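You operate a simulated robot arm through the tools that you are given. There is no shell and no other tool. Be economical: measure what you need, move in short steps, check, and stop when the job is done.

The job below is to be done with a simulated two-armed robot. You get a single attempt, and the scene is never put back.

Task
Wipe the grease off the trim bed, lay the grey strip on it and shut the three clips.
Fine: use the yellow pad and put it back. What is to be rubbed or washed off counts as gone when no trace of it is left.

The check looks at the end state, three seconds after you hand in, the way a careful person would. Anything else that was tipped, shoved, dropped, spilled or broken makes it a failure.

Robot
Two 7-joint arms with two-finger parallel grippers on one trunk, on a base that drives. Base frame: it is fixed to the floor where the robot stands at the start and does not move with it; the origin is under the middle of the robot, x ahead of it, y to its left, z up. Units: m, rad, N and s.
The left shoulder is at the start at [0.05, 0.187, 0.985], the right one opposite. With the tool pointing down near the work surface each hand reaches from about 0.1 to 0.66 m from the robot's upright axis, wherever it stands, measured 20 degrees to its own side. Places, roughly: blue trim clip [0.8, 0.8, 0.9]; grease smear [0.7, 0.9, 0.8]; green lock knob [0.5, 1, 0.9]; mirror arm [0.5, 1.1, 0.9]; red trim clip [0.6, 0.8, 0.9]; trim bed [0.7, 0.9, 0.8]; white trim clip [0.7, 0.8, 0.9]. Payload 3.43 kg a hand.
The TCP of each hand is the grasp point between the finger pads, 0.03 m short of the fingertips. In the tool frame z runs along the fingers and y along their closing line. Largest opening 0.094 m; finger width 0.028, thickness 0.01; the body of the gripper, 0.05 by 0.096 m, starts 0.055 m behind the TCP.
Orientation is that of the tool frame in the base frame, as a unit quaternion [x, y, z, w]. With the fingers straight down and closing along the base's y, the tool's x points along the base's -x, its y along +y and its z along -z.

Tools
- The arms move only by the tool play_rows. It takes "left_targets", "right_targets" or both (then of equal length, played together; a hand with none holds still); each is a list of rows, each a list of 7 numbers: the finger opening in m, from 0 to 0.094, then the shift along the tool's x, y, z in units of 250 mm (1.0 is 250 mm), then the turn, a rotation vector about the tool's x, y, z in units of 60 degrees (1.0 is 60 degrees). In form: [[claw, dx, dy, dz, rx, ry, rz], ...]. A call has 1 to 8 rows; each row is the pose to reach, as a shift and turn from the pose commanded when the call began, along the tool's axes at that moment. A call with a number of a shift or a turn outside -1 to 1 is refused whole. Rows are played at 5 a second. More than 0.05 m and 0.15 rad between two rows, or a gripper value outside its range, and nothing of the call is played. Where a pose cannot be reached the arm comes as near as it can. A force on the tool above 50 N (or 10 N above the force at the start of the call, whichever is more), or a blocked arm, ends the call early, and 0.2 s more pass. Each finger travels about 0.153 m/s and halts on what it meets, pressing with about 32 N; the grip force reading is that of the motor and also rises with nothing between the fingers. The clock runs only during rows and for 0.2 s after the last one: add rows that repeat a pose to give the fingers time. It gives the time, the measured TCP pose, the force on the tool (base axes), the opening and the grip force at its end, in the units of the frame above (readings bear some noise), with the torque about the TCP (base axes, N m) and any sound that the robot's microphone picked up.
- Cameras (640 x 400 px; columns grow to the right, rows downward): "scene" is now at [0.1189, 0.0616, 1.1613]; the picture's right is [0.60, -0.80, 0.00], its down [-0.40, -0.29, -0.87] and it looks along [0.70, 0.52, -0.49] (base axes); focal length 214 px, centre (320, 200). "left" rides on the left gripper at [0.076, -0.014, -0.103] in its tool frame; the picture's right is [0.18, 0.98, 0.00], its down [-0.75, 0.14, -0.64] and it looks along [-0.63, 0.12, 0.77] (tool axes); focal length 243 px, centre (320, 200). "right" rides on the right gripper at [0.076, 0.014, -0.102] in its tool frame; the picture's right is [-0.18, 0.98, 0.00], its down [-0.75, -0.14, -0.64] and it looks along [-0.63, -0.12, 0.77] (tool axes); focal length 243 px, centre (320, 200). There is no depth. A picture from a camera that has moved, and an enlarged one, comes with that camera's place and axes in the base frame and with its lens. The place of the scene camera against the robot may be out by one fixed shift of up to 0.018 m in any direction.
- capture(camera): a new picture of that camera. The clock stands still meanwhile.
- lift_body(by): slides the trunk up (or, below 0, down) by that many m; the arms and the scene camera ride with it, the base frame stays. It gives what a move gives, with no picture.
- roll_base(legs): drives the robot by 1 to 6 legs, each [ahead, left, turn to the left] in m, m and rad, along the robot's own axes; the way and the turn of a leg run together, so that a leg with both is an arc; at most 1.5 m and 3.142 rad a leg. The arms and the cameras ride along, it lands a little off, and it stops where it bumps. It gives what a move gives.
- aim_head(pan, tilt): turns the head with the scene camera to pan (to the left, within 1.396 rad either way) and tilt (down, from -0.506 to 1.204), counted from straight ahead of the robot. It gives what a move gives.
- inspect(camera, box): a new picture of the part [left, top, right, bottom] of that camera's present view, enlarged. The clock stands still meanwhile.
- finish_job(): hands the job in; it is judged then, once.

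Work in short steps. Places have to be worked out from the pictures, the camera data and where the tool is seen: move nearer, look again, correct. Check each grasp and each placing, and mend what went wrong. You have 120 turns and 108 pictures in all, those below and enlarged ones among them. Open the grippers and draw the arms clear of the work before you hand the job in, unless the task says otherwise; then end with one line.

The tools are called after "Call:" by a JSON object that holds its "name" and its "arguments". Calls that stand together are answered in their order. play_rows: Moves the arms, as the interface text tells. Its arguments: {"type":"object","properties":{"left_targets":{"type":"array","items":{"type":"array","items":{"type":"number"}}},"right_targets":{"type":"array","items":{"type":"array","items":{"type":"number"}}}},"required":[]} The other tools are called the same way: lift_body (by) slides the trunk up or down; roll_base (legs) drives the base; aim_head (pan, tilt) turns the head that bears the scene camera; capture (camera) takes a picture; inspect (camera, box) takes an enlarged picture of a part of a camera's view; finish_job () hands the job in.

At the start:

```text
t: 0.0
left_eef_pos: [0.2551, 0.3634, 1.0783]
left_orientation: [0.0, 1.0, -0.001, 0.002]
left_force: [0.3, 0.0, 0.5]
left_wrist_torque: [-0.02, 0.0, -0.03]
left_finger_gap: 0.0942
left_finger_force: 0.0
right_eef_pos: [0.339, 0.0353, 1.0512]
right_orientation: [0.001, 1.0, -0.001, 0.0]
right_force: [-0.1, 0.3, 0.2]
right_wrist_torque: [0.01, 0.0, 0.01]
right_finger_gap: 0.0942
right_finger_force: 0.1
trunk travel left (down, up): [-0.2, 0.232]
robot x, y, heading: [0.0003, 0.0011, -0.006]
head pan, tilt: [0.637, 0.515]
```

scene: 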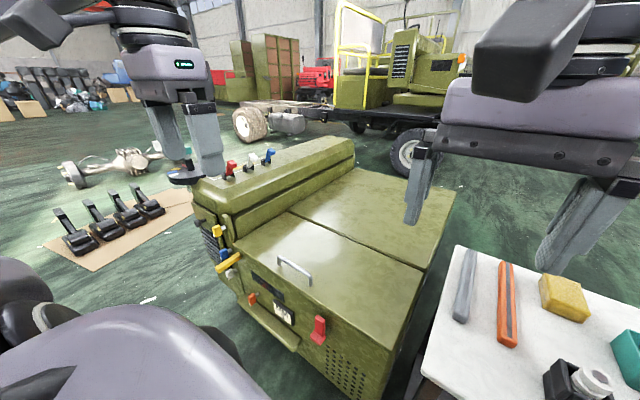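
right: 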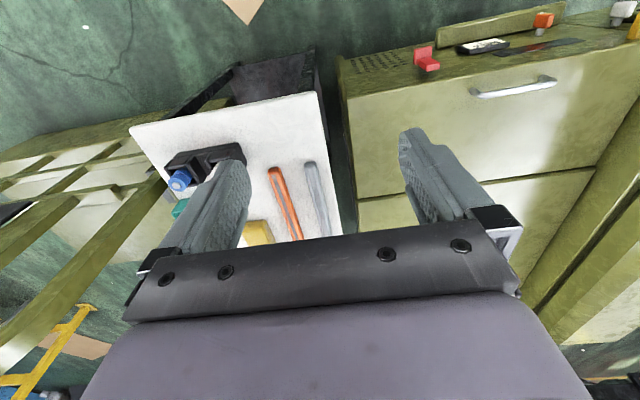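
left: 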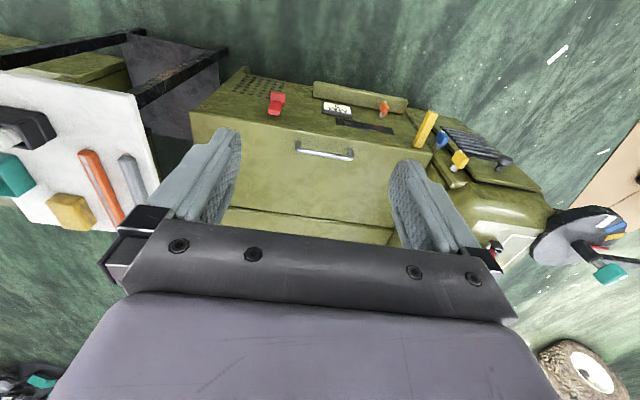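

The clips appear near the top edge of the olive machine, and the strip and yellow pad are on the white table to the right. I'll enlarge both areas.

Call:
{"name": "inspect", "arguments": {"camera": "scene", "box": [160, 120, 360, 245]}}

Call:
{"name": "inspect", "arguments": {"camera": "scene", "box": [400, 230, 640, 400]}}

```text
3.20 times, centred on (260, 182) of scene
camera zoom: at [0.1189, 0.0616, 1.1613], right [0.6, -0.8, 0.0], down [-0.4, -0.29, -0.87], along [0.7, 0.52, -0.49], focal length 686 px, centre (512, 256)
```

zoom: 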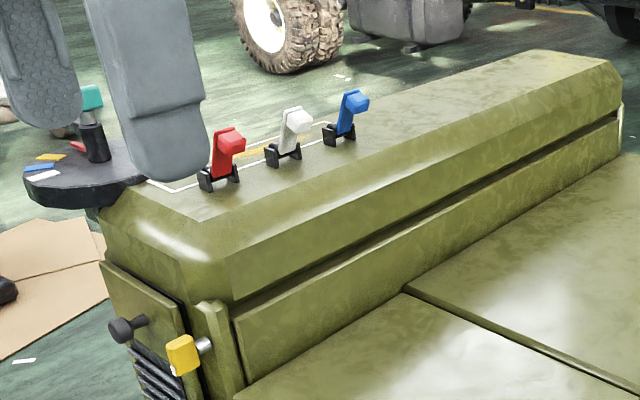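

```text
2.35 times, centred on (520, 315) of scene
camera zoom: at [0.1189, 0.0616, 1.1613], right [0.6, -0.8, 0.0], down [-0.4, -0.29, -0.87], along [0.7, 0.52, -0.49], focal length 505 px, centre (-151, -71)
```

zoom: 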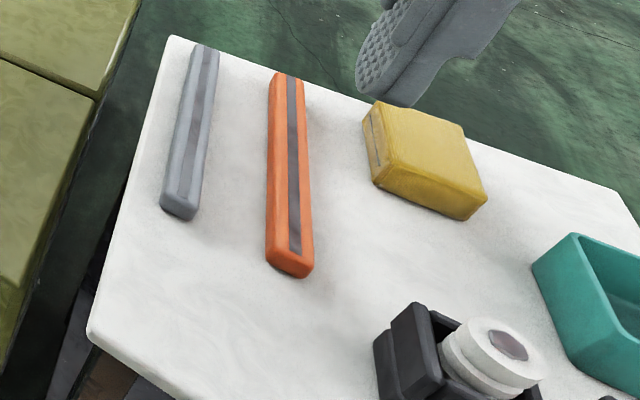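

The hand hides the bed, so I'll drive left to survey the bed, the clips and the mirror before picking anything up.

Call:
{"name": "roll_base", "arguments": {"legs": [[0, 0.5, 0]]}}

Call:
{"name": "aim_head", "arguments": {"pan": 0.35, "tilt": 0.6}}

Call:
{"name": "capture", "arguments": {"camera": "scene"}}

Call:
{"name": "capture", "arguments": {"camera": "left"}}

```text
t: 4.9
left_eef_pos: [0.2556, 0.8586, 1.079]
left_orientation: [0.0, 1.0, 0.0, 0.002]
left_force: [-0.4, 0.3, -0.3]
left_wrist_torque: [0.02, -0.02, 0.0]
left_finger_gap: 0.0939
left_finger_force: 0.1
right_eef_pos: [0.3404, 0.5305, 1.0514]
right_orientation: [0.0, 1.0, 0.0, 0.001]
right_force: [-0.4, 0.4, 0.5]
right_wrist_torque: [-0.01, -0.02, 0.02]
right_finger_gap: 0.0937
right_finger_force: 0.0
trunk travel left (down, up): [-0.2, 0.232]
robot x, y, heading: [0.0017, 0.4968, -0.002]
head pan, tilt: [0.637, 0.515]
```

```text
t: 5.7
left_eef_pos: [0.2554, 0.8611, 1.0788]
left_orientation: [0.0, 1.0, -0.001, 0.0]
left_force: [-1.0, -0.6, 0.3]
left_wrist_torque: [-0.02, 0.03, -0.01]
left_finger_gap: 0.0939
left_finger_force: 0.0
right_eef_pos: [0.3401, 0.53, 1.0509]
right_orientation: [0.001, 1.0, 0.0, 0.0]
right_force: [0.3, -0.9, 0.6]
right_wrist_torque: [0.04, 0.01, 0.0]
right_finger_gap: 0.0941
right_finger_force: 0.0
trunk travel left (down, up): [-0.2, 0.232]
robot x, y, heading: [-0.0016, 0.498, -0.0]
head pan, tilt: [0.351, 0.6]
```

```text
102 pictures are left
camera scene: at [0.1293, 0.5339, 1.1537], right [0.34, -0.94, 0.0], down [-0.53, -0.19, -0.83], along [0.78, 0.28, -0.56], focal length 214 px, centre (320, 200)
```

scene: 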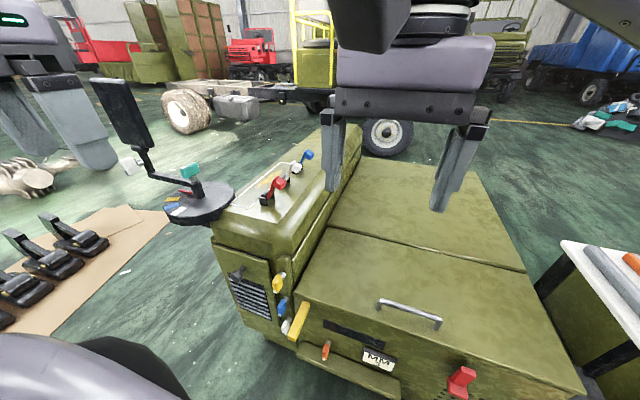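

```text
101 pictures are left
camera left: at [0.1785, 0.8458, 1.1802], right [-0.18, 0.98, 0.0], down [0.75, 0.14, 0.64], along [0.63, 0.12, -0.77], focal length 243 px, centre (320, 200)
```

left: 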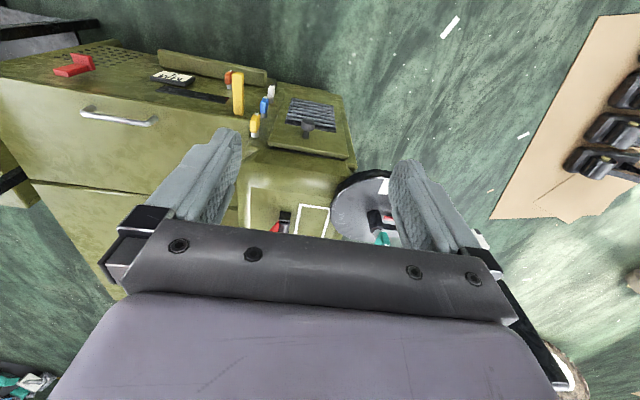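

The whole bed is in view now. I'll enlarge the bed and the mirror stand.

Call:
{"name": "inspect", "arguments": {"camera": "scene", "box": [210, 120, 350, 240]}}

Call:
{"name": "inspect", "arguments": {"camera": "scene", "box": [80, 70, 260, 240]}}

Call:
{"name": "inspect", "arguments": {"camera": "scene", "box": [210, 220, 350, 350]}}

```text
3.33 times, centred on (280, 180) of scene
camera zoom: at [0.1293, 0.5339, 1.1537], right [0.34, -0.94, 0.0], down [-0.53, -0.19, -0.83], along [0.78, 0.28, -0.56], focal length 715 px, centre (453, 267)
```

zoom: 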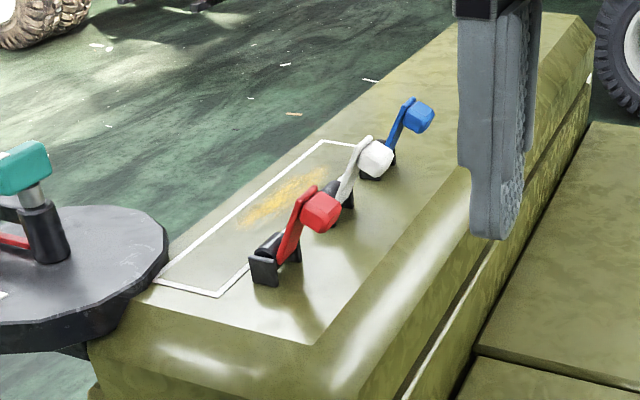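

```text
2.35 times, centred on (170, 155) of scene
camera zoom: at [0.1293, 0.5339, 1.1537], right [0.34, -0.94, 0.0], down [-0.53, -0.19, -0.83], along [0.78, 0.28, -0.56], focal length 505 px, centre (673, 306)
```

zoom: 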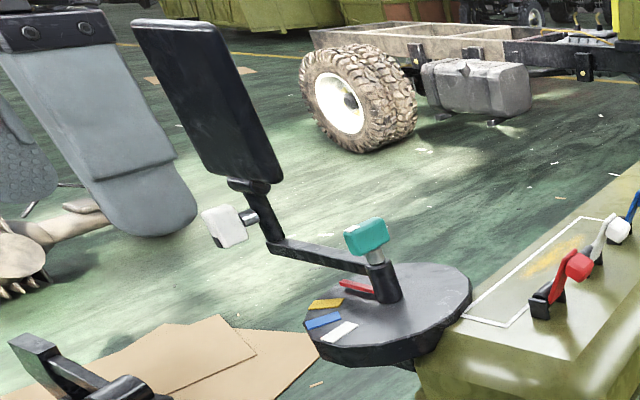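

```text
3.08 times, centred on (280, 285) of scene
camera zoom: at [0.1293, 0.5339, 1.1537], right [0.34, -0.94, 0.0], down [-0.53, -0.19, -0.83], along [0.78, 0.28, -0.56], focal length 660 px, centre (443, -62)
```

zoom: 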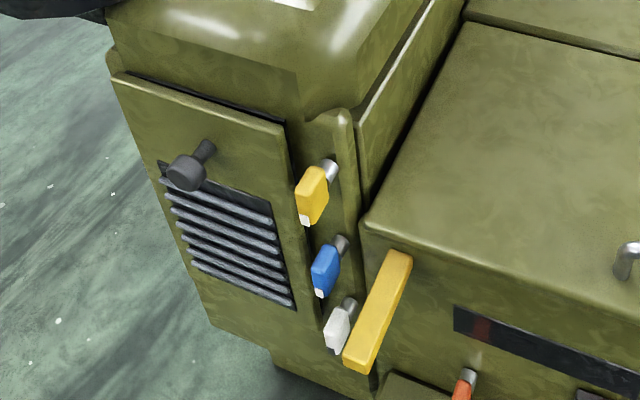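

The bed is the white outline and the grease lies in its middle. The clips lean away from it, and the mirror isn't in the way. I'll look straight down to judge how close the base can get to the machine.

Call:
{"name": "aim_head", "arguments": {"pan": 0.5, "tilt": 1.2}}

Call:
{"name": "capture", "arguments": {"camera": "scene"}}

```text
t: 6.7
left_eef_pos: [0.2549, 0.859, 1.0781]
left_orientation: [0.0, 1.0, 0.0, 0.001]
left_force: [-0.1, 0.4, 0.0]
left_wrist_torque: [0.0, -0.03, -0.01]
left_finger_gap: 0.094
left_finger_force: 0.0
right_eef_pos: [0.3393, 0.531, 1.0514]
right_orientation: [0.0, 1.0, 0.001, 0.0]
right_force: [0.9, 0.3, -0.8]
right_wrist_torque: [0.0, 0.03, 0.0]
right_finger_gap: 0.0941
right_finger_force: 0.1
trunk travel left (down, up): [-0.2, 0.232]
robot x, y, heading: [-0.0, 0.4957, 0.003]
head pan, tilt: [0.499, 1.201]
```

```text
97 pictures are left
camera scene: at [0.0955, 0.5303, 1.1091], right [0.48, -0.88, 0.0], down [-0.82, -0.45, -0.36], along [0.32, 0.17, -0.93], focal length 214 px, centre (320, 200)
```

scene: 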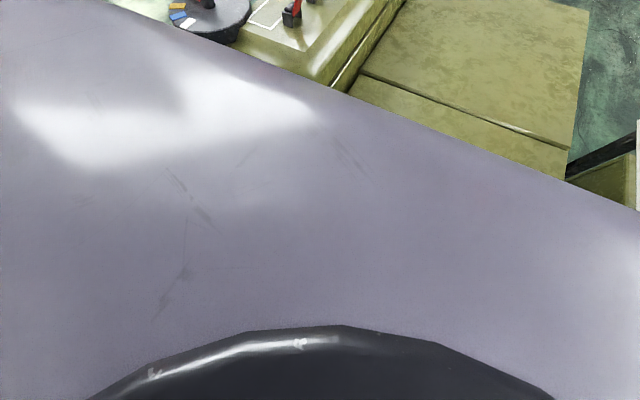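

The robot's own body hides the gap. I'll tilt the left hand so its camera looks back and down at the space between base and machine.

Call:
{"name": "play_rows", "arguments": {"left_targets": [[0.094, -0.08, 0, 0, 0, 0.14, 0], [0.094, -0.16, 0, 0, 0, 0.28, 0], [0.094, -0.24, 0, 0, 0, 0.42, 0], [0.094, -0.32, 0, 0, 0, 0.56, 0], [0.094, -0.4, 0, 0, 0, 0.7, 0], [0.094, -0.48, 0, 0, 0, 0.84, 0], [0.094, -0.5, 0, 0, 0, 0.98, 0]]}}

Call:
{"name": "capture", "arguments": {"camera": "left"}}

```text
t: 8.3
left_eef_pos: [0.2942, 0.86, 0.9417]
left_orientation: [0.0, 0.872, -0.002, -0.49]
left_force: [-0.4, -1.0, -1.4]
left_wrist_torque: [0.01, -0.02, 0.0]
left_finger_gap: 0.094
left_finger_force: 0.1
left hand out of reach, approached as far as the arm can: row 4, 5, 6, 7
right_eef_pos: [0.3406, 0.5305, 1.0512]
right_orientation: [0.0, 1.0, -0.001, 0.0]
right_force: [0.0, 0.0, -0.2]
right_wrist_torque: [0.01, -0.04, 0.02]
right_finger_gap: 0.0943
right_finger_force: 0.1
trunk travel left (down, up): [-0.2, 0.232]
robot x, y, heading: [-0.0015, 0.4954, 0.001]
head pan, tilt: [0.499, 1.201]
```

```text
96 pictures are left
camera left: at [0.3409, 0.8468, 1.0598], right [-0.1, 0.98, 0.16], down [0.94, 0.14, -0.31], along [-0.33, 0.12, -0.94], focal length 243 px, centre (320, 200)
```

left: 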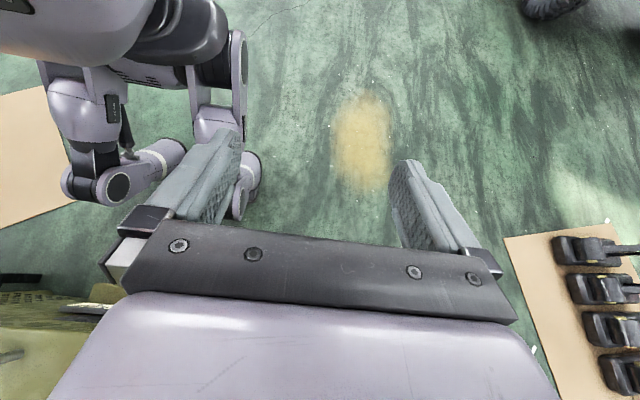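

The base ends near x≈0.15 and the machine front is at about 0.38, so I can drive about 0.15 m ahead later. Next I'll set the left hand upright again and go back to the table.

Call:
{"name": "play_rows", "arguments": {"left_targets": [[0.094, 0.1, 0, -0.02, 0, -0.14, 0], [0.094, 0.2, 0, -0.04, 0, -0.28, 0], [0.094, 0.3, 0, -0.06, 0, -0.42, 0], [0.094, 0.4, 0, -0.08, 0, -0.56, 0], [0.094, 0.5, 0, -0.1, 0, -0.7, 0], [0.094, 0.56, 0, -0.14, 0, -0.84, 0], [0.094, 0.56, 0, -0.14, 0, -0.98, 0]]}}

Call:
{"name": "roll_base", "arguments": {"legs": [[0, -0.55, 0]]}}

Call:
{"name": "aim_head", "arguments": {"pan": -0.1, "tilt": 0.8}}

Call:
{"name": "capture", "arguments": {"camera": "scene"}}

Call:
{"name": "capture", "arguments": {"camera": "right"}}

```text
t: 9.9
left_eef_pos: [0.2517, 0.8589, 1.0776]
left_orientation: [0.0, 1.0, -0.001, 0.002]
left_force: [0.1, -0.3, -0.9]
left_wrist_torque: [0.02, -0.01, 0.02]
left_finger_gap: 0.0939
left_finger_force: 0.1
right_eef_pos: [0.3406, 0.5324, 1.0512]
right_orientation: [0.0, 1.0, 0.0, 0.0]
right_force: [0.5, -0.6, -0.5]
right_wrist_torque: [-0.02, 0.01, 0.01]
right_finger_gap: 0.0942
right_finger_force: 0.1
trunk travel left (down, up): [-0.2, 0.232]
robot x, y, heading: [-0.0003, 0.4979, 0.0]
head pan, tilt: [0.499, 1.201]
```

```text
t: 15.2
left_eef_pos: [0.2501, 0.3077, 1.0791]
left_orientation: [-0.001, 1.0, -0.001, 0.001]
left_force: [-0.4, 0.9, -0.7]
left_wrist_torque: [0.02, -0.02, 0.01]
left_finger_gap: 0.0937
left_finger_force: 0.2
right_eef_pos: [0.3413, -0.0182, 1.0511]
right_orientation: [-0.002, 1.0, 0.0, 0.0]
right_force: [0.2, -0.4, 0.0]
right_wrist_torque: [0.03, -0.01, 0.0]
right_finger_gap: 0.0941
right_finger_force: 0.1
trunk travel left (down, up): [-0.2, 0.232]
robot x, y, heading: [-0.0017, -0.0565, 0.002]
head pan, tilt: [0.499, 1.201]
```

```text
t: 16.2
left_eef_pos: [0.2498, 0.3082, 1.0791]
left_orientation: [-0.001, 1.0, -0.001, 0.001]
left_force: [-0.5, 1.1, 0.3]
left_wrist_torque: [0.02, 0.0, 0.03]
left_finger_gap: 0.0942
left_finger_force: 0.1
right_eef_pos: [0.3402, -0.0183, 1.0498]
right_orientation: [-0.001, 1.0, 0.0, 0.0]
right_force: [0.4, -1.3, 0.1]
right_wrist_torque: [0.02, -0.03, -0.01]
right_finger_gap: 0.0942
right_finger_force: 0.0
trunk travel left (down, up): [-0.2, 0.232]
robot x, y, heading: [-0.0009, -0.0524, 0.002]
head pan, tilt: [-0.099, 0.799]
```

```text
95 pictures are left
camera scene: at [0.1271, -0.0545, 1.1367], right [-0.1, -1.0, 0.0], down [-0.71, 0.07, -0.7], along [0.69, -0.07, -0.72], focal length 214 px, centre (320, 200)
```

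scene: 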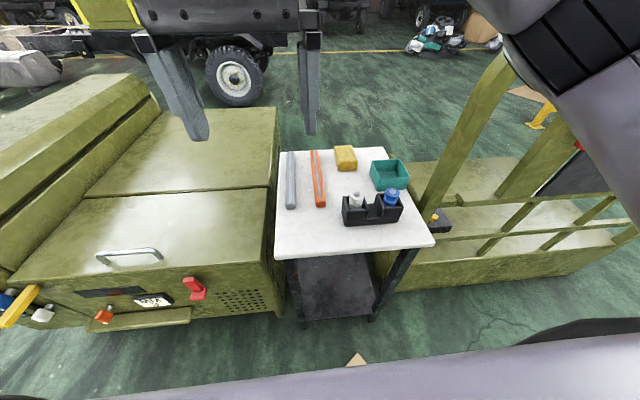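

```text
94 pictures are left
camera right: at [0.263, -0.0054, 1.1536], right [0.18, 0.98, 0.0], down [0.75, -0.14, 0.64], along [0.63, -0.12, -0.77], focal length 243 px, centre (320, 200)
```

right: 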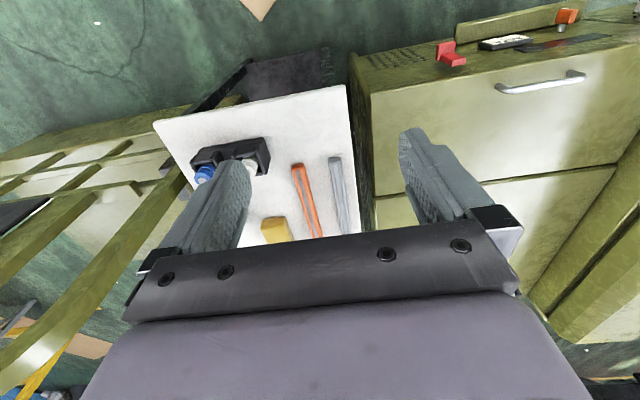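

The table top seems to be at z≈0.69, with its front edge at x≈0.37. The pad at x≈0.74 is out of reach from here, so I'll drive ahead 0.13 m and look again with the right hand camera.

Call:
{"name": "roll_base", "arguments": {"legs": [[0.13, 0, 0]]}}

Call:
{"name": "capture", "arguments": {"camera": "right"}}

Call:
{"name": "capture", "arguments": {"camera": "left"}}

```text
t: 17.3
left_eef_pos: [0.3307, 0.3106, 1.077]
left_orientation: [-0.003, 1.0, -0.001, -0.001]
left_force: [0.1, 0.2, 0.8]
left_wrist_torque: [0.0, -0.05, 0.02]
left_finger_gap: 0.094
left_finger_force: 0.0
right_eef_pos: [0.4213, -0.019, 1.0502]
right_orientation: [0.0, 1.0, 0.001, -0.001]
right_force: [-0.3, -0.4, 0.2]
right_wrist_torque: [0.02, -0.03, 0.01]
right_finger_gap: 0.0937
right_finger_force: 0.0
trunk travel left (down, up): [-0.2, 0.232]
robot x, y, heading: [0.0812, -0.056, 0.008]
head pan, tilt: [-0.099, 0.799]
stopped in leg 1: the robot was blocked; the commanded pose is now the measured one
```

```text
93 pictures are left
camera right: at [0.3445, -0.0054, 1.1533], right [0.18, 0.98, 0.0], down [0.75, -0.14, 0.64], along [0.63, -0.12, -0.77], focal length 243 px, centre (320, 200)
```

right: 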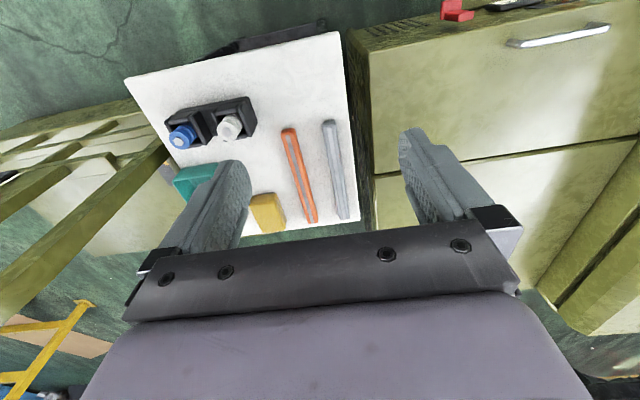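

```text
92 pictures are left
camera left: at [0.2542, 0.2962, 1.18], right [-0.19, 0.98, 0.0], down [0.75, 0.15, 0.64], along [0.63, 0.12, -0.77], focal length 243 px, centre (320, 200)
```

left: 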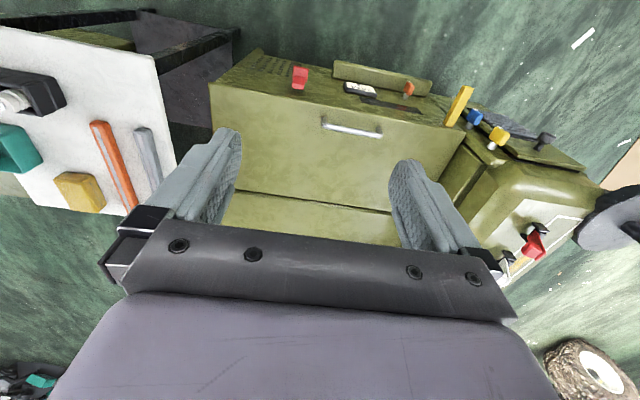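

The base was blocked at x=0.08. From there I judge the strip at about x 0.54–0.80, y −0.03, z≈0.68, and the pad at about (0.71, −0.205). I'll bring the right hand above and short of the pad for a closer look.

Call:
{"name": "play_rows", "arguments": {"right_targets": [[0.094, -0.1, -0.1, 0.06, 0, 0, 0], [0.094, -0.2, -0.2, 0.12, 0, 0, 0], [0.094, -0.3, -0.3, 0.18, 0, 0, 0], [0.094, -0.4, -0.4, 0.24, 0, 0, 0], [0.094, -0.5, -0.5, 0.3, 0, 0, 0], [0.094, -0.6, -0.6, 0.36, 0, 0, 0], [0.094, -0.68, -0.72, 0.4, 0, 0, 0]]}}

Call:
{"name": "capture", "arguments": {"camera": "right"}}

Call:
{"name": "capture", "arguments": {"camera": "scene"}}

```text
t: 18.9
left_eef_pos: [0.3322, 0.3087, 1.0775]
left_orientation: [-0.003, 1.0, 0.001, -0.001]
left_force: [0.4, 0.2, -0.5]
left_wrist_torque: [-0.01, -0.02, -0.03]
left_finger_gap: 0.0943
left_finger_force: 0.0
right_eef_pos: [0.5919, -0.2004, 0.9487]
right_orientation: [0.0, 1.0, 0.0, -0.001]
right_force: [-0.9, -0.3, -0.6]
right_wrist_torque: [-0.01, -0.01, 0.0]
right_finger_gap: 0.094
right_finger_force: 0.1
trunk travel left (down, up): [-0.2, 0.232]
robot x, y, heading: [0.0818, -0.0567, 0.002]
head pan, tilt: [-0.099, 0.799]
```

```text
91 pictures are left
camera right: at [0.5144, -0.1866, 1.0521], right [0.18, 0.98, 0.0], down [0.75, -0.14, 0.64], along [0.63, -0.12, -0.77], focal length 243 px, centre (320, 200)
```

right: 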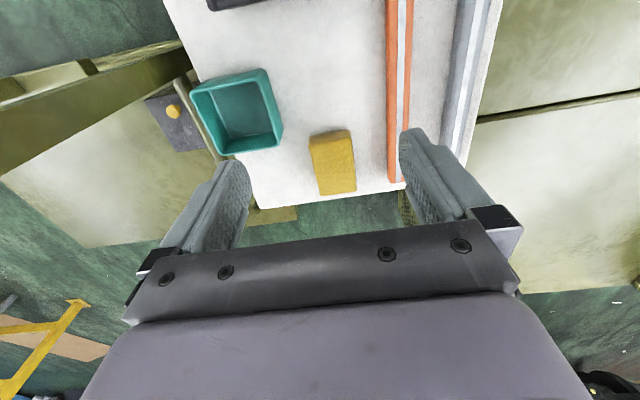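

```text
90 pictures are left
camera scene: at [0.2075, -0.0545, 1.1368], right [-0.1, -1.0, 0.0], down [-0.71, 0.07, -0.7], along [0.69, -0.07, -0.72], focal length 214 px, centre (320, 200)
```

scene: 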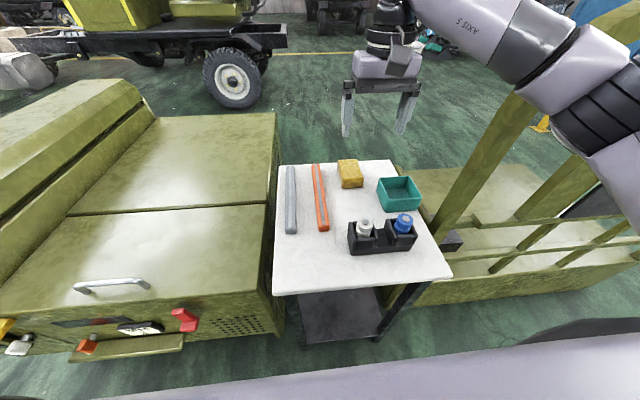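

I'll enlarge the pad and the strip to get their edges.

Call:
{"name": "inspect", "arguments": {"camera": "right", "box": [250, 90, 410, 210]}}

Call:
{"name": "inspect", "arguments": {"camera": "scene", "box": [270, 145, 430, 255]}}

```text
3.33 times, centred on (330, 150) of right
camera zoom: at [0.5144, -0.1866, 1.0521], right [0.18, 0.98, 0.0], down [0.75, -0.14, 0.64], along [0.63, -0.12, -0.77], focal length 809 px, centre (287, 367)
```

zoom: 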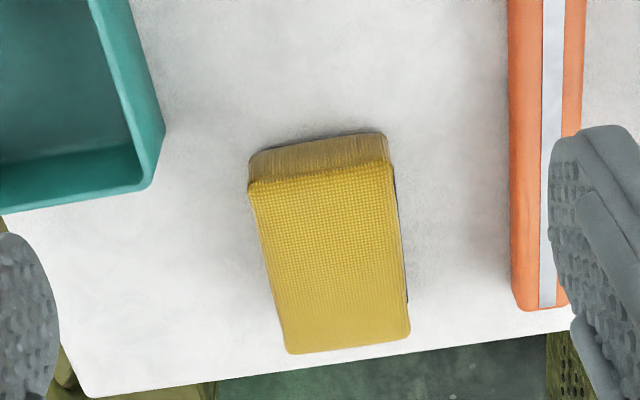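

```text
3.64 times, centred on (350, 200) of scene
camera zoom: at [0.2075, -0.0545, 1.1368], right [-0.1, -1.0, 0.0], down [-0.71, 0.07, -0.7], along [0.69, -0.07, -0.72], focal length 780 px, centre (211, 200)
```

zoom: 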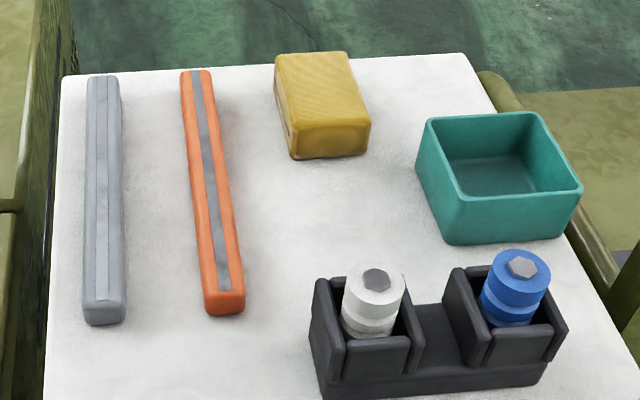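

The pad spans about x 0.688–0.789, y −0.240…−0.171, with its top at z≈0.703. I'll go above it at x≈0.72, down to z≈0.76.

Call:
{"name": "play_rows", "arguments": {"right_targets": [[0.094, -0.1, -0.004, 0.12, 0, 0, 0], [0.094, -0.2, -0.01, 0.25, 0, 0, 0], [0.094, -0.3, -0.015, 0.38, 0, 0, 0], [0.094, -0.4, -0.02, 0.5, 0, 0, 0], [0.094, -0.48, -0.02, 0.63, 0, 0, 0], [0.094, -0.52, -0.02, 0.75, 0, 0, 0]]}}

Call:
{"name": "capture", "arguments": {"camera": "right"}}

Call:
{"name": "capture", "arguments": {"camera": "scene"}}

```text
t: 20.3
left_eef_pos: [0.3312, 0.3107, 1.078]
left_orientation: [-0.003, 1.0, -0.001, -0.001]
left_force: [-0.6, 0.5, -0.8]
left_wrist_torque: [-0.04, 0.02, -0.01]
left_finger_gap: 0.0941
left_finger_force: 0.0
right_eef_pos: [0.7055, -0.2076, 0.7619]
right_orientation: [-0.001, 1.0, 0.0, -0.001]
right_force: [0.3, -0.6, 0.3]
right_wrist_torque: [-0.02, 0.01, 0.0]
right_finger_gap: 0.0941
right_finger_force: 0.0
right hand out of reach, approached as far as the arm can: row 6
trunk travel left (down, up): [-0.2, 0.232]
robot x, y, heading: [0.0821, -0.0525, 0.001]
head pan, tilt: [-0.099, 0.799]
```

```text
87 pictures are left
camera right: at [0.6283, -0.1931, 0.8643], right [0.18, 0.98, 0.0], down [0.75, -0.14, 0.64], along [0.63, -0.12, -0.77], focal length 243 px, centre (320, 200)
```

right: 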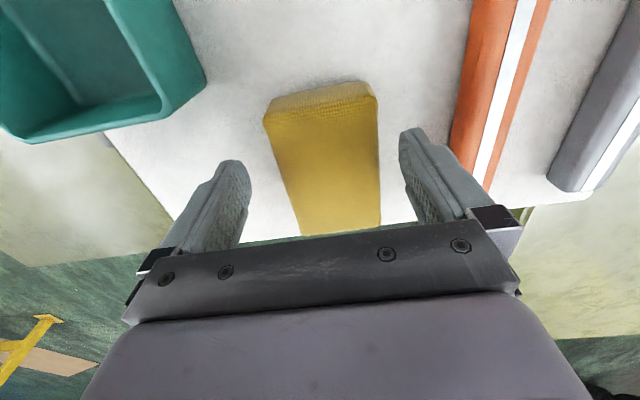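

```text
86 pictures are left
camera scene: at [0.2078, -0.0539, 1.1367], right [-0.1, -1.0, 0.0], down [-0.71, 0.07, -0.7], along [0.69, -0.07, -0.72], focal length 214 px, centre (320, 200)
```

scene: 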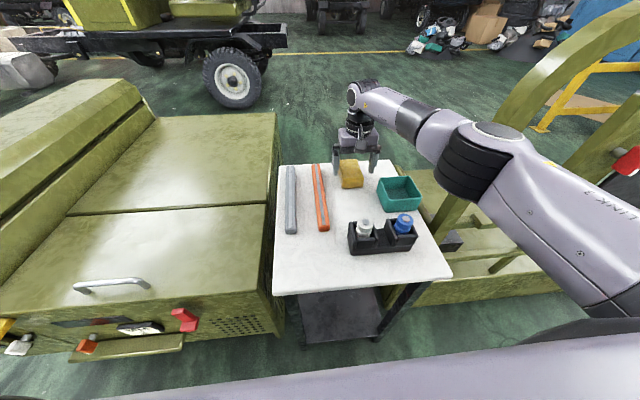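

y alignment is good, but I want to be deeper in x, and reach at this trunk height stops at 0.705. I'll raise the hand 0.1 m and lower the trunk 0.1 m to gain reach.

Call:
{"name": "play_rows", "arguments": {"right_targets": [[0.094, 0, 0, -0.13, 0, 0, 0], [0.094, 0, 0, -0.26, 0, 0, 0], [0.094, 0, 0, -0.4, 0, 0, 0]]}}

Call:
{"name": "lift_body", "arguments": {"by": -0.1}}

Call:
{"name": "play_rows", "arguments": {"right_targets": [[0.094, -0.05, 0.004, 0, 0, 0, 0], [0.094, -0.1, 0.008, 0.0, 0, 0, 0], [0.094, -0.1, 0.008, 0.0, 0, 0, 0]]}}

```text
t: 21.1
left_eef_pos: [0.3306, 0.31, 1.0766]
left_orientation: [-0.002, 1.0, 0.0, -0.002]
left_force: [-0.9, 0.1, 0.1]
left_wrist_torque: [0.01, 0.02, 0.0]
left_finger_gap: 0.094
left_finger_force: 0.1
right_eef_pos: [0.7044, -0.2061, 0.8629]
right_orientation: [0.0, 1.0, 0.001, -0.001]
right_force: [-0.2, -0.4, -0.3]
right_wrist_torque: [-0.02, -0.01, -0.01]
right_finger_gap: 0.0939
right_finger_force: 0.1
trunk travel left (down, up): [-0.2, 0.232]
robot x, y, heading: [0.0793, -0.0544, -0.001]
head pan, tilt: [-0.099, 0.799]
```

```text
t: 22.5
left_eef_pos: [0.3308, 0.31, 0.9776]
left_orientation: [-0.003, 1.0, -0.001, -0.002]
left_force: [0.1, 0.2, 0.2]
left_wrist_torque: [0.0, 0.0, -0.01]
left_finger_gap: 0.0941
left_finger_force: 0.1
right_eef_pos: [0.705, -0.2061, 0.7617]
right_orientation: [0.0, 1.0, 0.0, -0.001]
right_force: [-0.5, 0.0, 0.3]
right_wrist_torque: [-0.02, 0.0, 0.01]
right_finger_gap: 0.0941
right_finger_force: 0.0
trunk travel left (down, up): [-0.1, 0.332]
robot x, y, heading: [0.0842, -0.0564, 0.0]
head pan, tilt: [-0.099, 0.799]
```

```text
t: 23.3
left_eef_pos: [0.3312, 0.3096, 0.9785]
left_orientation: [-0.003, 1.0, 0.0, -0.001]
left_force: [0.4, 0.1, -0.1]
left_wrist_torque: [-0.03, 0.02, 0.01]
left_finger_gap: 0.0941
left_finger_force: 0.0
right_eef_pos: [0.7059, -0.208, 0.76]
right_orientation: [0.001, 1.0, -0.001, -0.001]
right_force: [0.0, 0.9, 0.3]
right_wrist_torque: [0.01, 0.0, -0.03]
right_finger_gap: 0.0939
right_finger_force: 0.1
right hand out of reach, approached as far as the arm can: row 1, 2, 3
trunk travel left (down, up): [-0.1, 0.332]
robot x, y, heading: [0.0821, -0.0528, -0.002]
head pan, tilt: [-0.099, 0.799]
```

Lowering did not extend the reach. Instead I'll tilt the fingers about 10° forward, which carries the TCP to x≈0.735.

Call:
{"name": "play_rows", "arguments": {"right_targets": [[0.094, -0.04, 0.004, 0.0, 0, -0.08, 0], [0.094, -0.08, 0.006, 0.0, 0, -0.17, 0], [0.094, -0.116, 0.006, 0.04, 0, -0.17, 0], [0.094, -0.116, 0.006, 0.06, 0, -0.17, 0]]}}

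Call:
{"name": "capture", "arguments": {"camera": "right"}}

```text
t: 24.3
left_eef_pos: [0.3312, 0.3089, 0.9777]
left_orientation: [-0.003, 1.0, -0.001, -0.001]
left_force: [-0.6, 0.1, 0.4]
left_wrist_torque: [0.01, 0.0, -0.02]
left_finger_gap: 0.0942
left_finger_force: 0.0
right_eef_pos: [0.7349, -0.2065, 0.747]
right_orientation: [0.0, 0.996, 0.0, 0.088]
right_force: [-0.3, -0.3, 0.0]
right_wrist_torque: [-0.03, -0.02, -0.04]
right_finger_gap: 0.0939
right_finger_force: 0.0
trunk travel left (down, up): [-0.1, 0.332]
robot x, y, heading: [0.0828, -0.0521, -0.003]
head pan, tilt: [-0.099, 0.799]
```

```text
85 pictures are left
camera right: at [0.6409, -0.193, 0.8339], right [0.18, 0.98, 0.03], down [0.63, -0.14, 0.76], along [0.76, -0.12, -0.64], focal length 243 px, centre (320, 200)
```

right: 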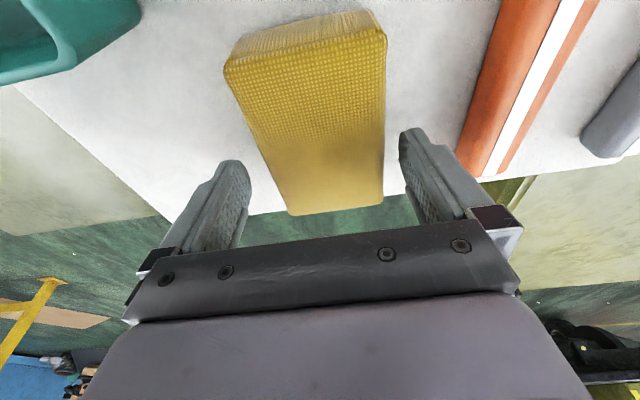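

It reached the pose with the pad between the fingers. I'll go down to z≈0.708 and then check the force.

Call:
{"name": "play_rows", "arguments": {"right_targets": [[0.094, 0.013, 0, 0.075, 0, 0, 0], [0.094, 0.02, 0, 0.115, 0, 0, 0], [0.094, 0.027, 0, 0.154, 0, 0, 0]]}}

Call:
{"name": "capture", "arguments": {"camera": "scene"}}

Call:
{"name": "inspect", "arguments": {"camera": "scene", "box": [310, 130, 410, 200]}}

```text
t: 24.9
left_eef_pos: [0.329, 0.3107, 0.9777]
left_orientation: [-0.002, 1.0, 0.0, 0.0]
left_force: [-0.1, -0.6, -0.1]
left_wrist_torque: [0.0, 0.0, -0.04]
left_finger_gap: 0.0938
left_finger_force: 0.1
right_eef_pos: [0.7348, -0.2066, 0.7322]
right_orientation: [0.001, 0.995, 0.0, 0.098]
right_force: [-14.5, 0.1, 21.0]
right_wrist_torque: [-1.01, 0.57, -0.82]
right_finger_gap: 0.0938
right_finger_force: 0.0
trunk travel left (down, up): [-0.1, 0.332]
robot x, y, heading: [0.0805, -0.054, -0.002]
head pan, tilt: [-0.099, 0.799]
stopped in row 3 (right hand): the force on the tool passed its limit at 55 N (the readings are from after the stop); the commanded pose is now the measured one
```

```text
84 pictures are left
camera scene: at [0.2046, -0.0539, 1.0373], right [-0.1, -1.0, 0.0], down [-0.71, 0.07, -0.7], along [0.7, -0.07, -0.71], focal length 214 px, centre (320, 200)
```

scene: 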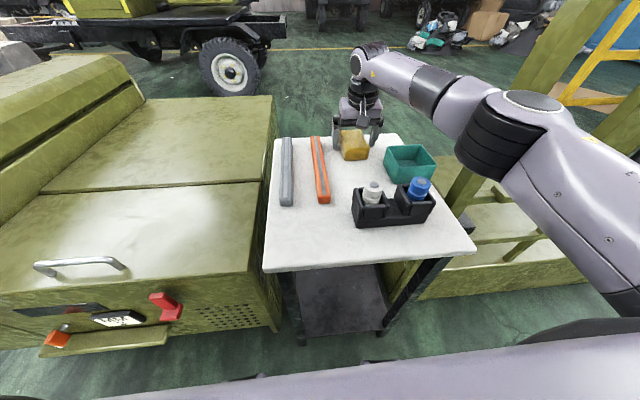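

```text
5.71 times, centred on (360, 165) of scene
camera zoom: at [0.2046, -0.0539, 1.0373], right [-0.1, -1.0, 0.0], down [-0.71, 0.07, -0.7], along [0.7, -0.07, -0.71], focal length 1226 px, centre (91, 400)
```

zoom: 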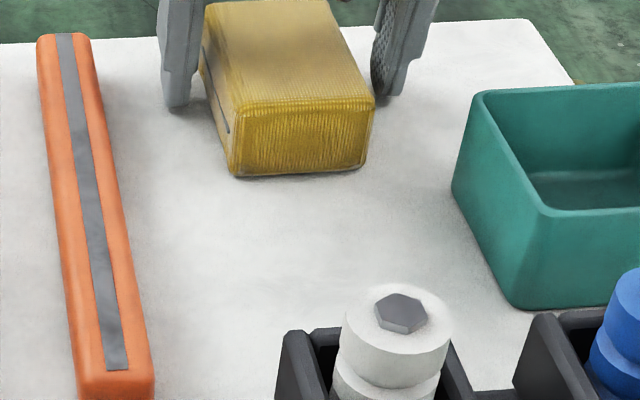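

The tips touched at TCP z 0.732, so the table is at z≈0.70, and the pad is then x 0.675–0.767, y −0.235…−0.173, top 0.731. I'll back up 7 mm, centre at x 0.722 and close.

Call:
{"name": "play_rows", "arguments": {"right_targets": [[0.094, 0.02, 0.004, -0.037, 0, 0, 0], [0.094, 0.046, 0.008, -0.037, 0, 0, 0], [0.055, 0.046, 0.008, -0.037, 0, 0, 0], [0.03, 0.046, 0.008, -0.037, 0, 0, 0], [0.03, 0.046, 0.008, -0.037, 0, 0, 0]]}}

Call:
{"name": "inspect", "arguments": {"camera": "scene", "box": [310, 130, 410, 200]}}

```text
t: 26.1
left_eef_pos: [0.3307, 0.3098, 0.9771]
left_orientation: [-0.002, 1.0, -0.001, -0.001]
left_force: [1.0, -0.6, 0.2]
left_wrist_torque: [0.0, 0.0, -0.04]
left_finger_gap: 0.0941
left_finger_force: 0.1
right_eef_pos: [0.7235, -0.2057, 0.7323]
right_orientation: [0.001, 0.996, 0.001, 0.095]
right_force: [-0.8, -0.9, -0.1]
right_wrist_torque: [0.0, 0.0, -0.01]
right_finger_gap: 0.0685
right_finger_force: 31.7
trunk travel left (down, up): [-0.1, 0.332]
robot x, y, heading: [0.0808, -0.0545, 0.001]
head pan, tilt: [-0.099, 0.799]
```

```text
5.71 times, centred on (360, 165) of scene
camera zoom: at [0.2073, -0.0544, 1.0367], right [-0.1, -1.0, 0.0], down [-0.71, 0.07, -0.7], along [0.69, -0.07, -0.72], focal length 1226 px, centre (91, 400)
```

zoom: 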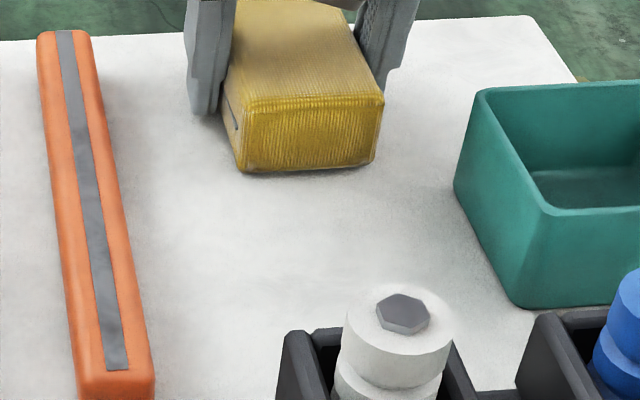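

The grip is firm at 68 mm. I'll lift 0.1 m and check that the pad comes along and how it sits in the fingers.

Call:
{"name": "play_rows", "arguments": {"right_targets": [[0.03, -0.02, 0, -0.12, 0, 0, 0], [0.03, -0.04, 0, -0.25, 0, 0, 0], [0.03, -0.06, 0, -0.4, 0, 0, 0]]}}

Call:
{"name": "inspect", "arguments": {"camera": "scene", "box": [290, 80, 430, 200]}}

Call:
{"name": "capture", "arguments": {"camera": "right"}}

```text
t: 26.9
left_eef_pos: [0.3317, 0.3093, 0.9777]
left_orientation: [-0.003, 1.0, 0.0, -0.001]
left_force: [-0.1, 0.5, 0.4]
left_wrist_torque: [0.01, 0.05, -0.02]
left_finger_gap: 0.0942
left_finger_force: 0.1
right_eef_pos: [0.7185, -0.2074, 0.8341]
right_orientation: [0.001, 0.995, 0.001, 0.095]
right_force: [1.0, -0.4, -0.7]
right_wrist_torque: [0.01, 0.0, 0.03]
right_finger_gap: 0.0684
right_finger_force: 31.9
trunk travel left (down, up): [-0.1, 0.332]
robot x, y, heading: [0.0805, -0.0525, 0.003]
head pan, tilt: [-0.099, 0.799]
```

```text
3.33 times, centred on (360, 140) of scene
camera zoom: at [0.2073, -0.0544, 1.0367], right [-0.1, -1.0, 0.0], down [-0.71, 0.07, -0.7], along [0.69, -0.07, -0.72], focal length 715 px, centre (187, 400)
```

zoom: 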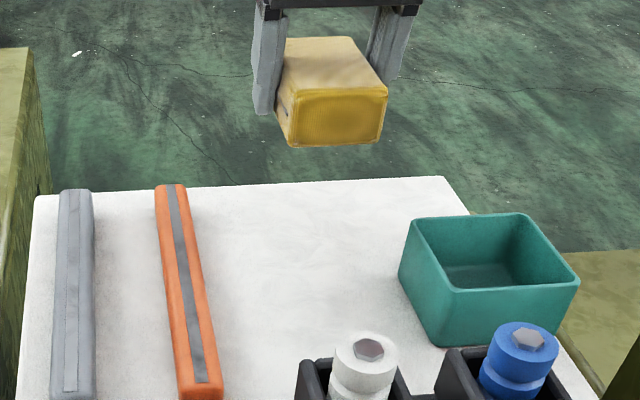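

```text
80 pictures are left
camera right: at [0.623, -0.1927, 0.9211], right [0.18, 0.98, 0.04], down [0.62, -0.14, 0.77], along [0.77, -0.12, -0.63], focal length 243 px, centre (320, 200)
```

right: 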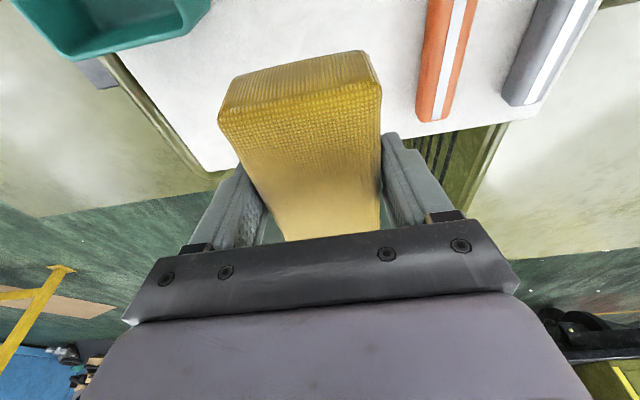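

The pad is held level, with its bottom about 5 mm below the fingertips, so the table is at z≈0.695. Next I'll bring the left hand toward the grey strip for a close look.

Call:
{"name": "play_rows", "arguments": {"left_targets": [[0.094, -0.11, -0.125, 0.0, 0, 0, 0], [0.094, -0.22, -0.25, 0.0, 0, 0, 0], [0.094, -0.33, -0.375, 0.02, 0, 0, 0], [0.094, -0.44, -0.5, 0.06, 0, 0, 0], [0.094, -0.55, -0.625, 0.1, 0, 0, 0], [0.094, -0.66, -0.75, 0.14, 0, 0, 0], [0.094, -0.77, -0.875, 0.18, 0, 0, 0], [0.094, -0.88, -1.0, 0.22, 0, 0, 0]]}}

Call:
{"name": "capture", "arguments": {"camera": "left"}}

Call:
{"name": "capture", "arguments": {"camera": "scene"}}

```text
t: 28.7
left_eef_pos: [0.5167, 0.122, 0.9117]
left_orientation: [-0.003, 1.0, 0.0, -0.001]
left_force: [0.1, 0.0, -0.1]
left_wrist_torque: [0.01, 0.02, 0.02]
left_finger_gap: 0.0941
left_finger_force: 0.1
left hand out of reach, approached as far as the arm can: row 7, 8
right_eef_pos: [0.7191, -0.2067, 0.8333]
right_orientation: [0.001, 0.995, 0.001, 0.096]
right_force: [0.3, 1.1, 0.4]
right_wrist_torque: [0.0, -0.04, -0.01]
right_finger_gap: 0.0686
right_finger_force: 32.0
trunk travel left (down, up): [-0.1, 0.332]
robot x, y, heading: [0.0799, -0.0504, 0.003]
head pan, tilt: [-0.099, 0.799]
```

```text
79 pictures are left
camera left: at [0.4411, 0.108, 1.0132], right [-0.19, 0.98, 0.0], down [0.75, 0.15, 0.64], along [0.63, 0.12, -0.77], focal length 243 px, centre (320, 200)
```

left: 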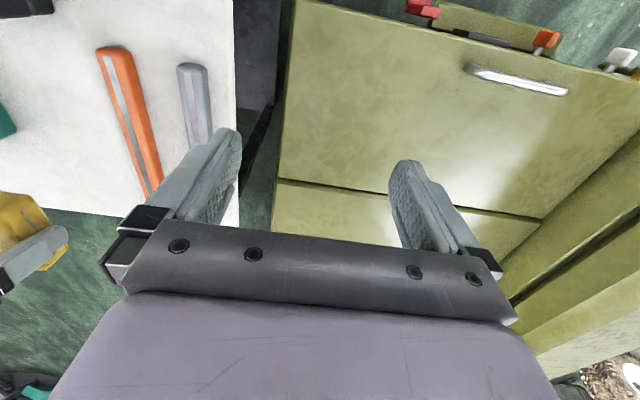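

```text
78 pictures are left
camera scene: at [0.2072, -0.0545, 1.0368], right [-0.1, -1.0, 0.0], down [-0.71, 0.07, -0.7], along [0.69, -0.07, -0.72], focal length 214 px, centre (320, 200)
```

scene: 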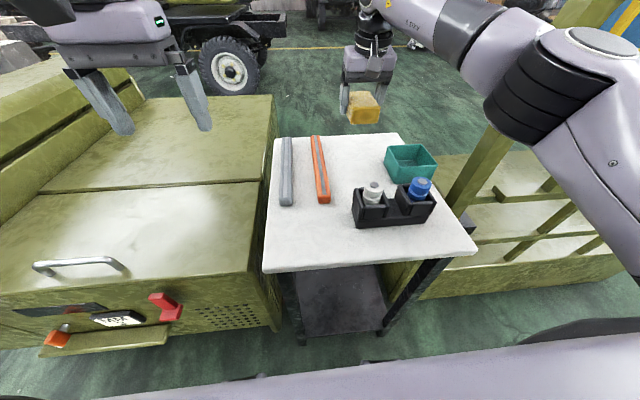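

The left hand stopped short in y at 0.12. I'll try again with a small move purely sideways to see whether it's a true limit.

Call:
{"name": "play_rows", "arguments": {"left_targets": [[0.094, 0, -0.15, 0, 0, 0, 0], [0.094, 0, -0.3, 0, 0, 0, 0], [0.094, 0, -0.45, 0, 0, 0, 0]]}}

```text
t: 29.5
left_eef_pos: [0.5165, 0.1207, 0.9114]
left_orientation: [-0.003, 1.0, -0.001, -0.001]
left_force: [0.2, 0.3, 0.2]
left_wrist_torque: [-0.01, -0.02, 0.02]
left_finger_gap: 0.0939
left_finger_force: 0.0
left hand out of reach, approached as far as the arm can: row 1, 2, 3
right_eef_pos: [0.7186, -0.2068, 0.8336]
right_orientation: [0.001, 0.995, 0.0, 0.096]
right_force: [-0.2, 1.1, -1.1]
right_wrist_torque: [0.0, -0.03, 0.0]
right_finger_gap: 0.0686
right_finger_force: 32.8
trunk travel left (down, up): [-0.1, 0.332]
robot x, y, heading: [0.0812, -0.0552, 0.003]
head pan, tilt: [-0.099, 0.799]
```

That is a real limit for the left arm, so the right arm will do both jobs in two trips: wipe with the pad first, then fetch the strip. I'll raise the trunk and retract both arms before driving.

Call:
{"name": "lift_body", "arguments": {"by": 0.1}}

Call:
{"name": "play_rows", "arguments": {"left_targets": [[0.094, 0.1, 0.11, -0.04, 0, 0, 0], [0.094, 0.2, 0.22, -0.08, 0, 0, 0], [0.094, 0.3, 0.33, -0.12, 0, 0, 0], [0.094, 0.4, 0.44, -0.16, 0, 0, 0], [0.094, 0.5, 0.55, -0.2, 0, 0, 0], [0.094, 0.6, 0.66, -0.24, 0, 0, 0], [0.094, 0.72, 0.76, -0.28, 0, 0, 0]], "right_targets": [[0.03, 0.13, 0.075, -0.08, 0, 0, 0], [0.03, 0.26, 0.15, -0.16, 0, 0, 0], [0.03, 0.39, 0.22, -0.24, 0, 0, 0], [0.03, 0.52, 0.3, -0.32, 0, 0, 0], [0.03, 0.65, 0.37, -0.4, 0, 0, 0], [0.03, 0.78, 0.45, -0.48, 0, 0, 0], [0.03, 0.916, 0.52, -0.568, 0, 0, 0]]}}

Call:
{"name": "roll_base", "arguments": {"legs": [[-0.08, 0, 0], [0, 1.0, 0]]}}

Call:
{"name": "aim_head", "arguments": {"pan": -0.15, "tilt": 0.75}}

Call:
{"name": "capture", "arguments": {"camera": "scene"}}

Call:
{"name": "capture", "arguments": {"camera": "right"}}

```text
t: 30.9
left_eef_pos: [0.5175, 0.1214, 1.0102]
left_orientation: [-0.002, 1.0, 0.0, -0.001]
left_force: [-0.6, 0.2, -0.2]
left_wrist_torque: [-0.04, 0.0, 0.02]
left_finger_gap: 0.094
left_finger_force: 0.1
right_eef_pos: [0.7179, -0.2051, 0.9341]
right_orientation: [0.001, 0.995, 0.001, 0.095]
right_force: [0.2, 0.0, 0.2]
right_wrist_torque: [-0.04, 0.03, -0.01]
right_finger_gap: 0.0686
right_finger_force: 31.5
trunk travel left (down, up): [-0.2, 0.232]
robot x, y, heading: [0.0798, -0.0538, 0.004]
head pan, tilt: [-0.099, 0.799]
```

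```text
t: 32.5
left_eef_pos: [0.3378, 0.3112, 1.0801]
left_orientation: [-0.002, 1.0, -0.001, -0.001]
left_force: [-0.1, 0.1, -0.5]
left_wrist_torque: [-0.03, 0.0, 0.02]
left_finger_gap: 0.0938
left_finger_force: 0.0
right_eef_pos: [0.4655, -0.0761, 1.0312]
right_orientation: [0.001, 0.995, 0.0, 0.096]
right_force: [-0.3, 0.4, 0.0]
right_wrist_torque: [0.02, 0.03, -0.02]
right_finger_gap: 0.0685
right_finger_force: 32.1
trunk travel left (down, up): [-0.2, 0.232]
robot x, y, heading: [0.0803, -0.0537, 0.003]
head pan, tilt: [-0.099, 0.799]
```

```text
t: 42.2
left_eef_pos: [0.2516, 1.3148, 1.0809]
left_orientation: [-0.005, 1.0, -0.001, -0.001]
left_force: [-0.2, -0.2, 0.4]
left_wrist_torque: [0.01, 0.0, 0.0]
left_finger_gap: 0.0941
left_finger_force: 0.0
right_eef_pos: [0.3835, 0.9292, 1.0309]
right_orientation: [-0.001, 0.995, 0.001, 0.096]
right_force: [-0.2, 0.3, -0.8]
right_wrist_torque: [0.04, 0.0, -0.01]
right_finger_gap: 0.0686
right_finger_force: 32.0
trunk travel left (down, up): [-0.2, 0.232]
robot x, y, heading: [0.0009, 0.9491, 0.008]
head pan, tilt: [-0.099, 0.799]
```

```text
t: 42.9
left_eef_pos: [0.2524, 1.3155, 1.0811]
left_orientation: [-0.005, 1.0, -0.001, -0.001]
left_force: [1.6, 0.1, 0.6]
left_wrist_torque: [0.02, 0.01, -0.02]
left_finger_gap: 0.0942
left_finger_force: 0.0
right_eef_pos: [0.3835, 0.929, 1.0305]
right_orientation: [0.0, 0.995, 0.001, 0.096]
right_force: [-0.4, 1.1, -0.7]
right_wrist_torque: [-0.01, -0.01, -0.01]
right_finger_gap: 0.0689
right_finger_force: 31.7
trunk travel left (down, up): [-0.2, 0.232]
robot x, y, heading: [-0.0031, 0.9453, 0.009]
head pan, tilt: [-0.15, 0.75]
```

```text
77 pictures are left
camera scene: at [0.1252, 0.9449, 1.1407], right [-0.14, -0.99, 0.0], down [-0.68, 0.1, -0.73], along [0.72, -0.1, -0.68], focal length 214 px, centre (320, 200)
```

scene: 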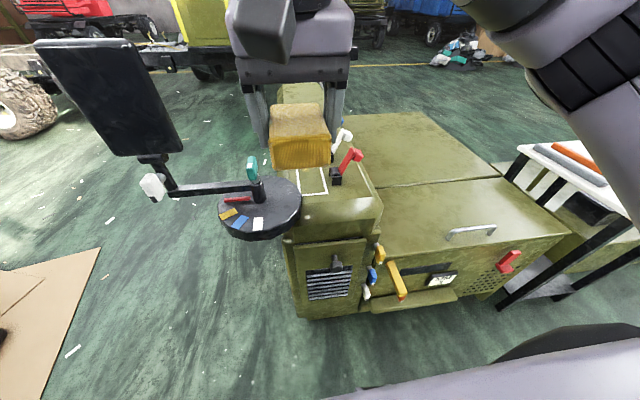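

```text
76 pictures are left
camera right: at [0.2876, 0.9415, 1.1168], right [0.18, 0.98, 0.04], down [0.62, -0.14, 0.77], along [0.77, -0.11, -0.63], focal length 243 px, centre (320, 200)
```

right: 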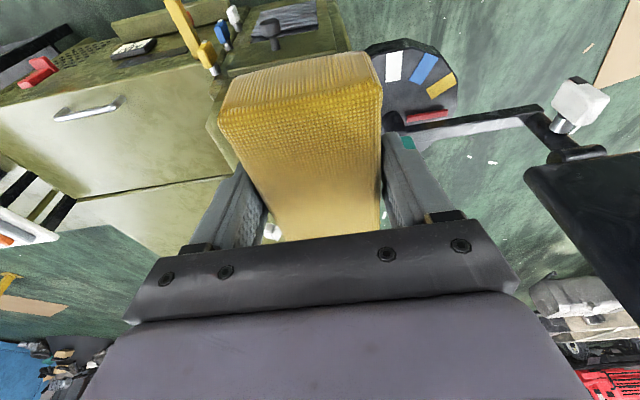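

The bed's front end, red and white clips are visible beside the held pad. I'll zoom in to triangulate the bed.

Call:
{"name": "inspect", "arguments": {"camera": "scene", "box": [200, 110, 400, 250]}}

```text
2.86 times, centred on (300, 180) of scene
camera zoom: at [0.1252, 0.9449, 1.1407], right [-0.14, -0.99, 0.0], down [-0.68, 0.1, -0.73], along [0.72, -0.1, -0.68], focal length 613 px, centre (377, 257)
```

zoom: 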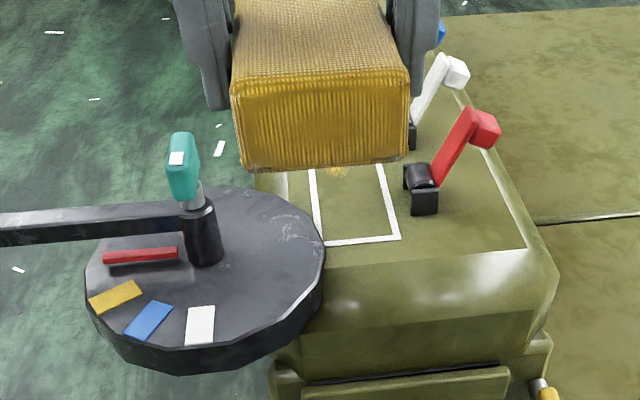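

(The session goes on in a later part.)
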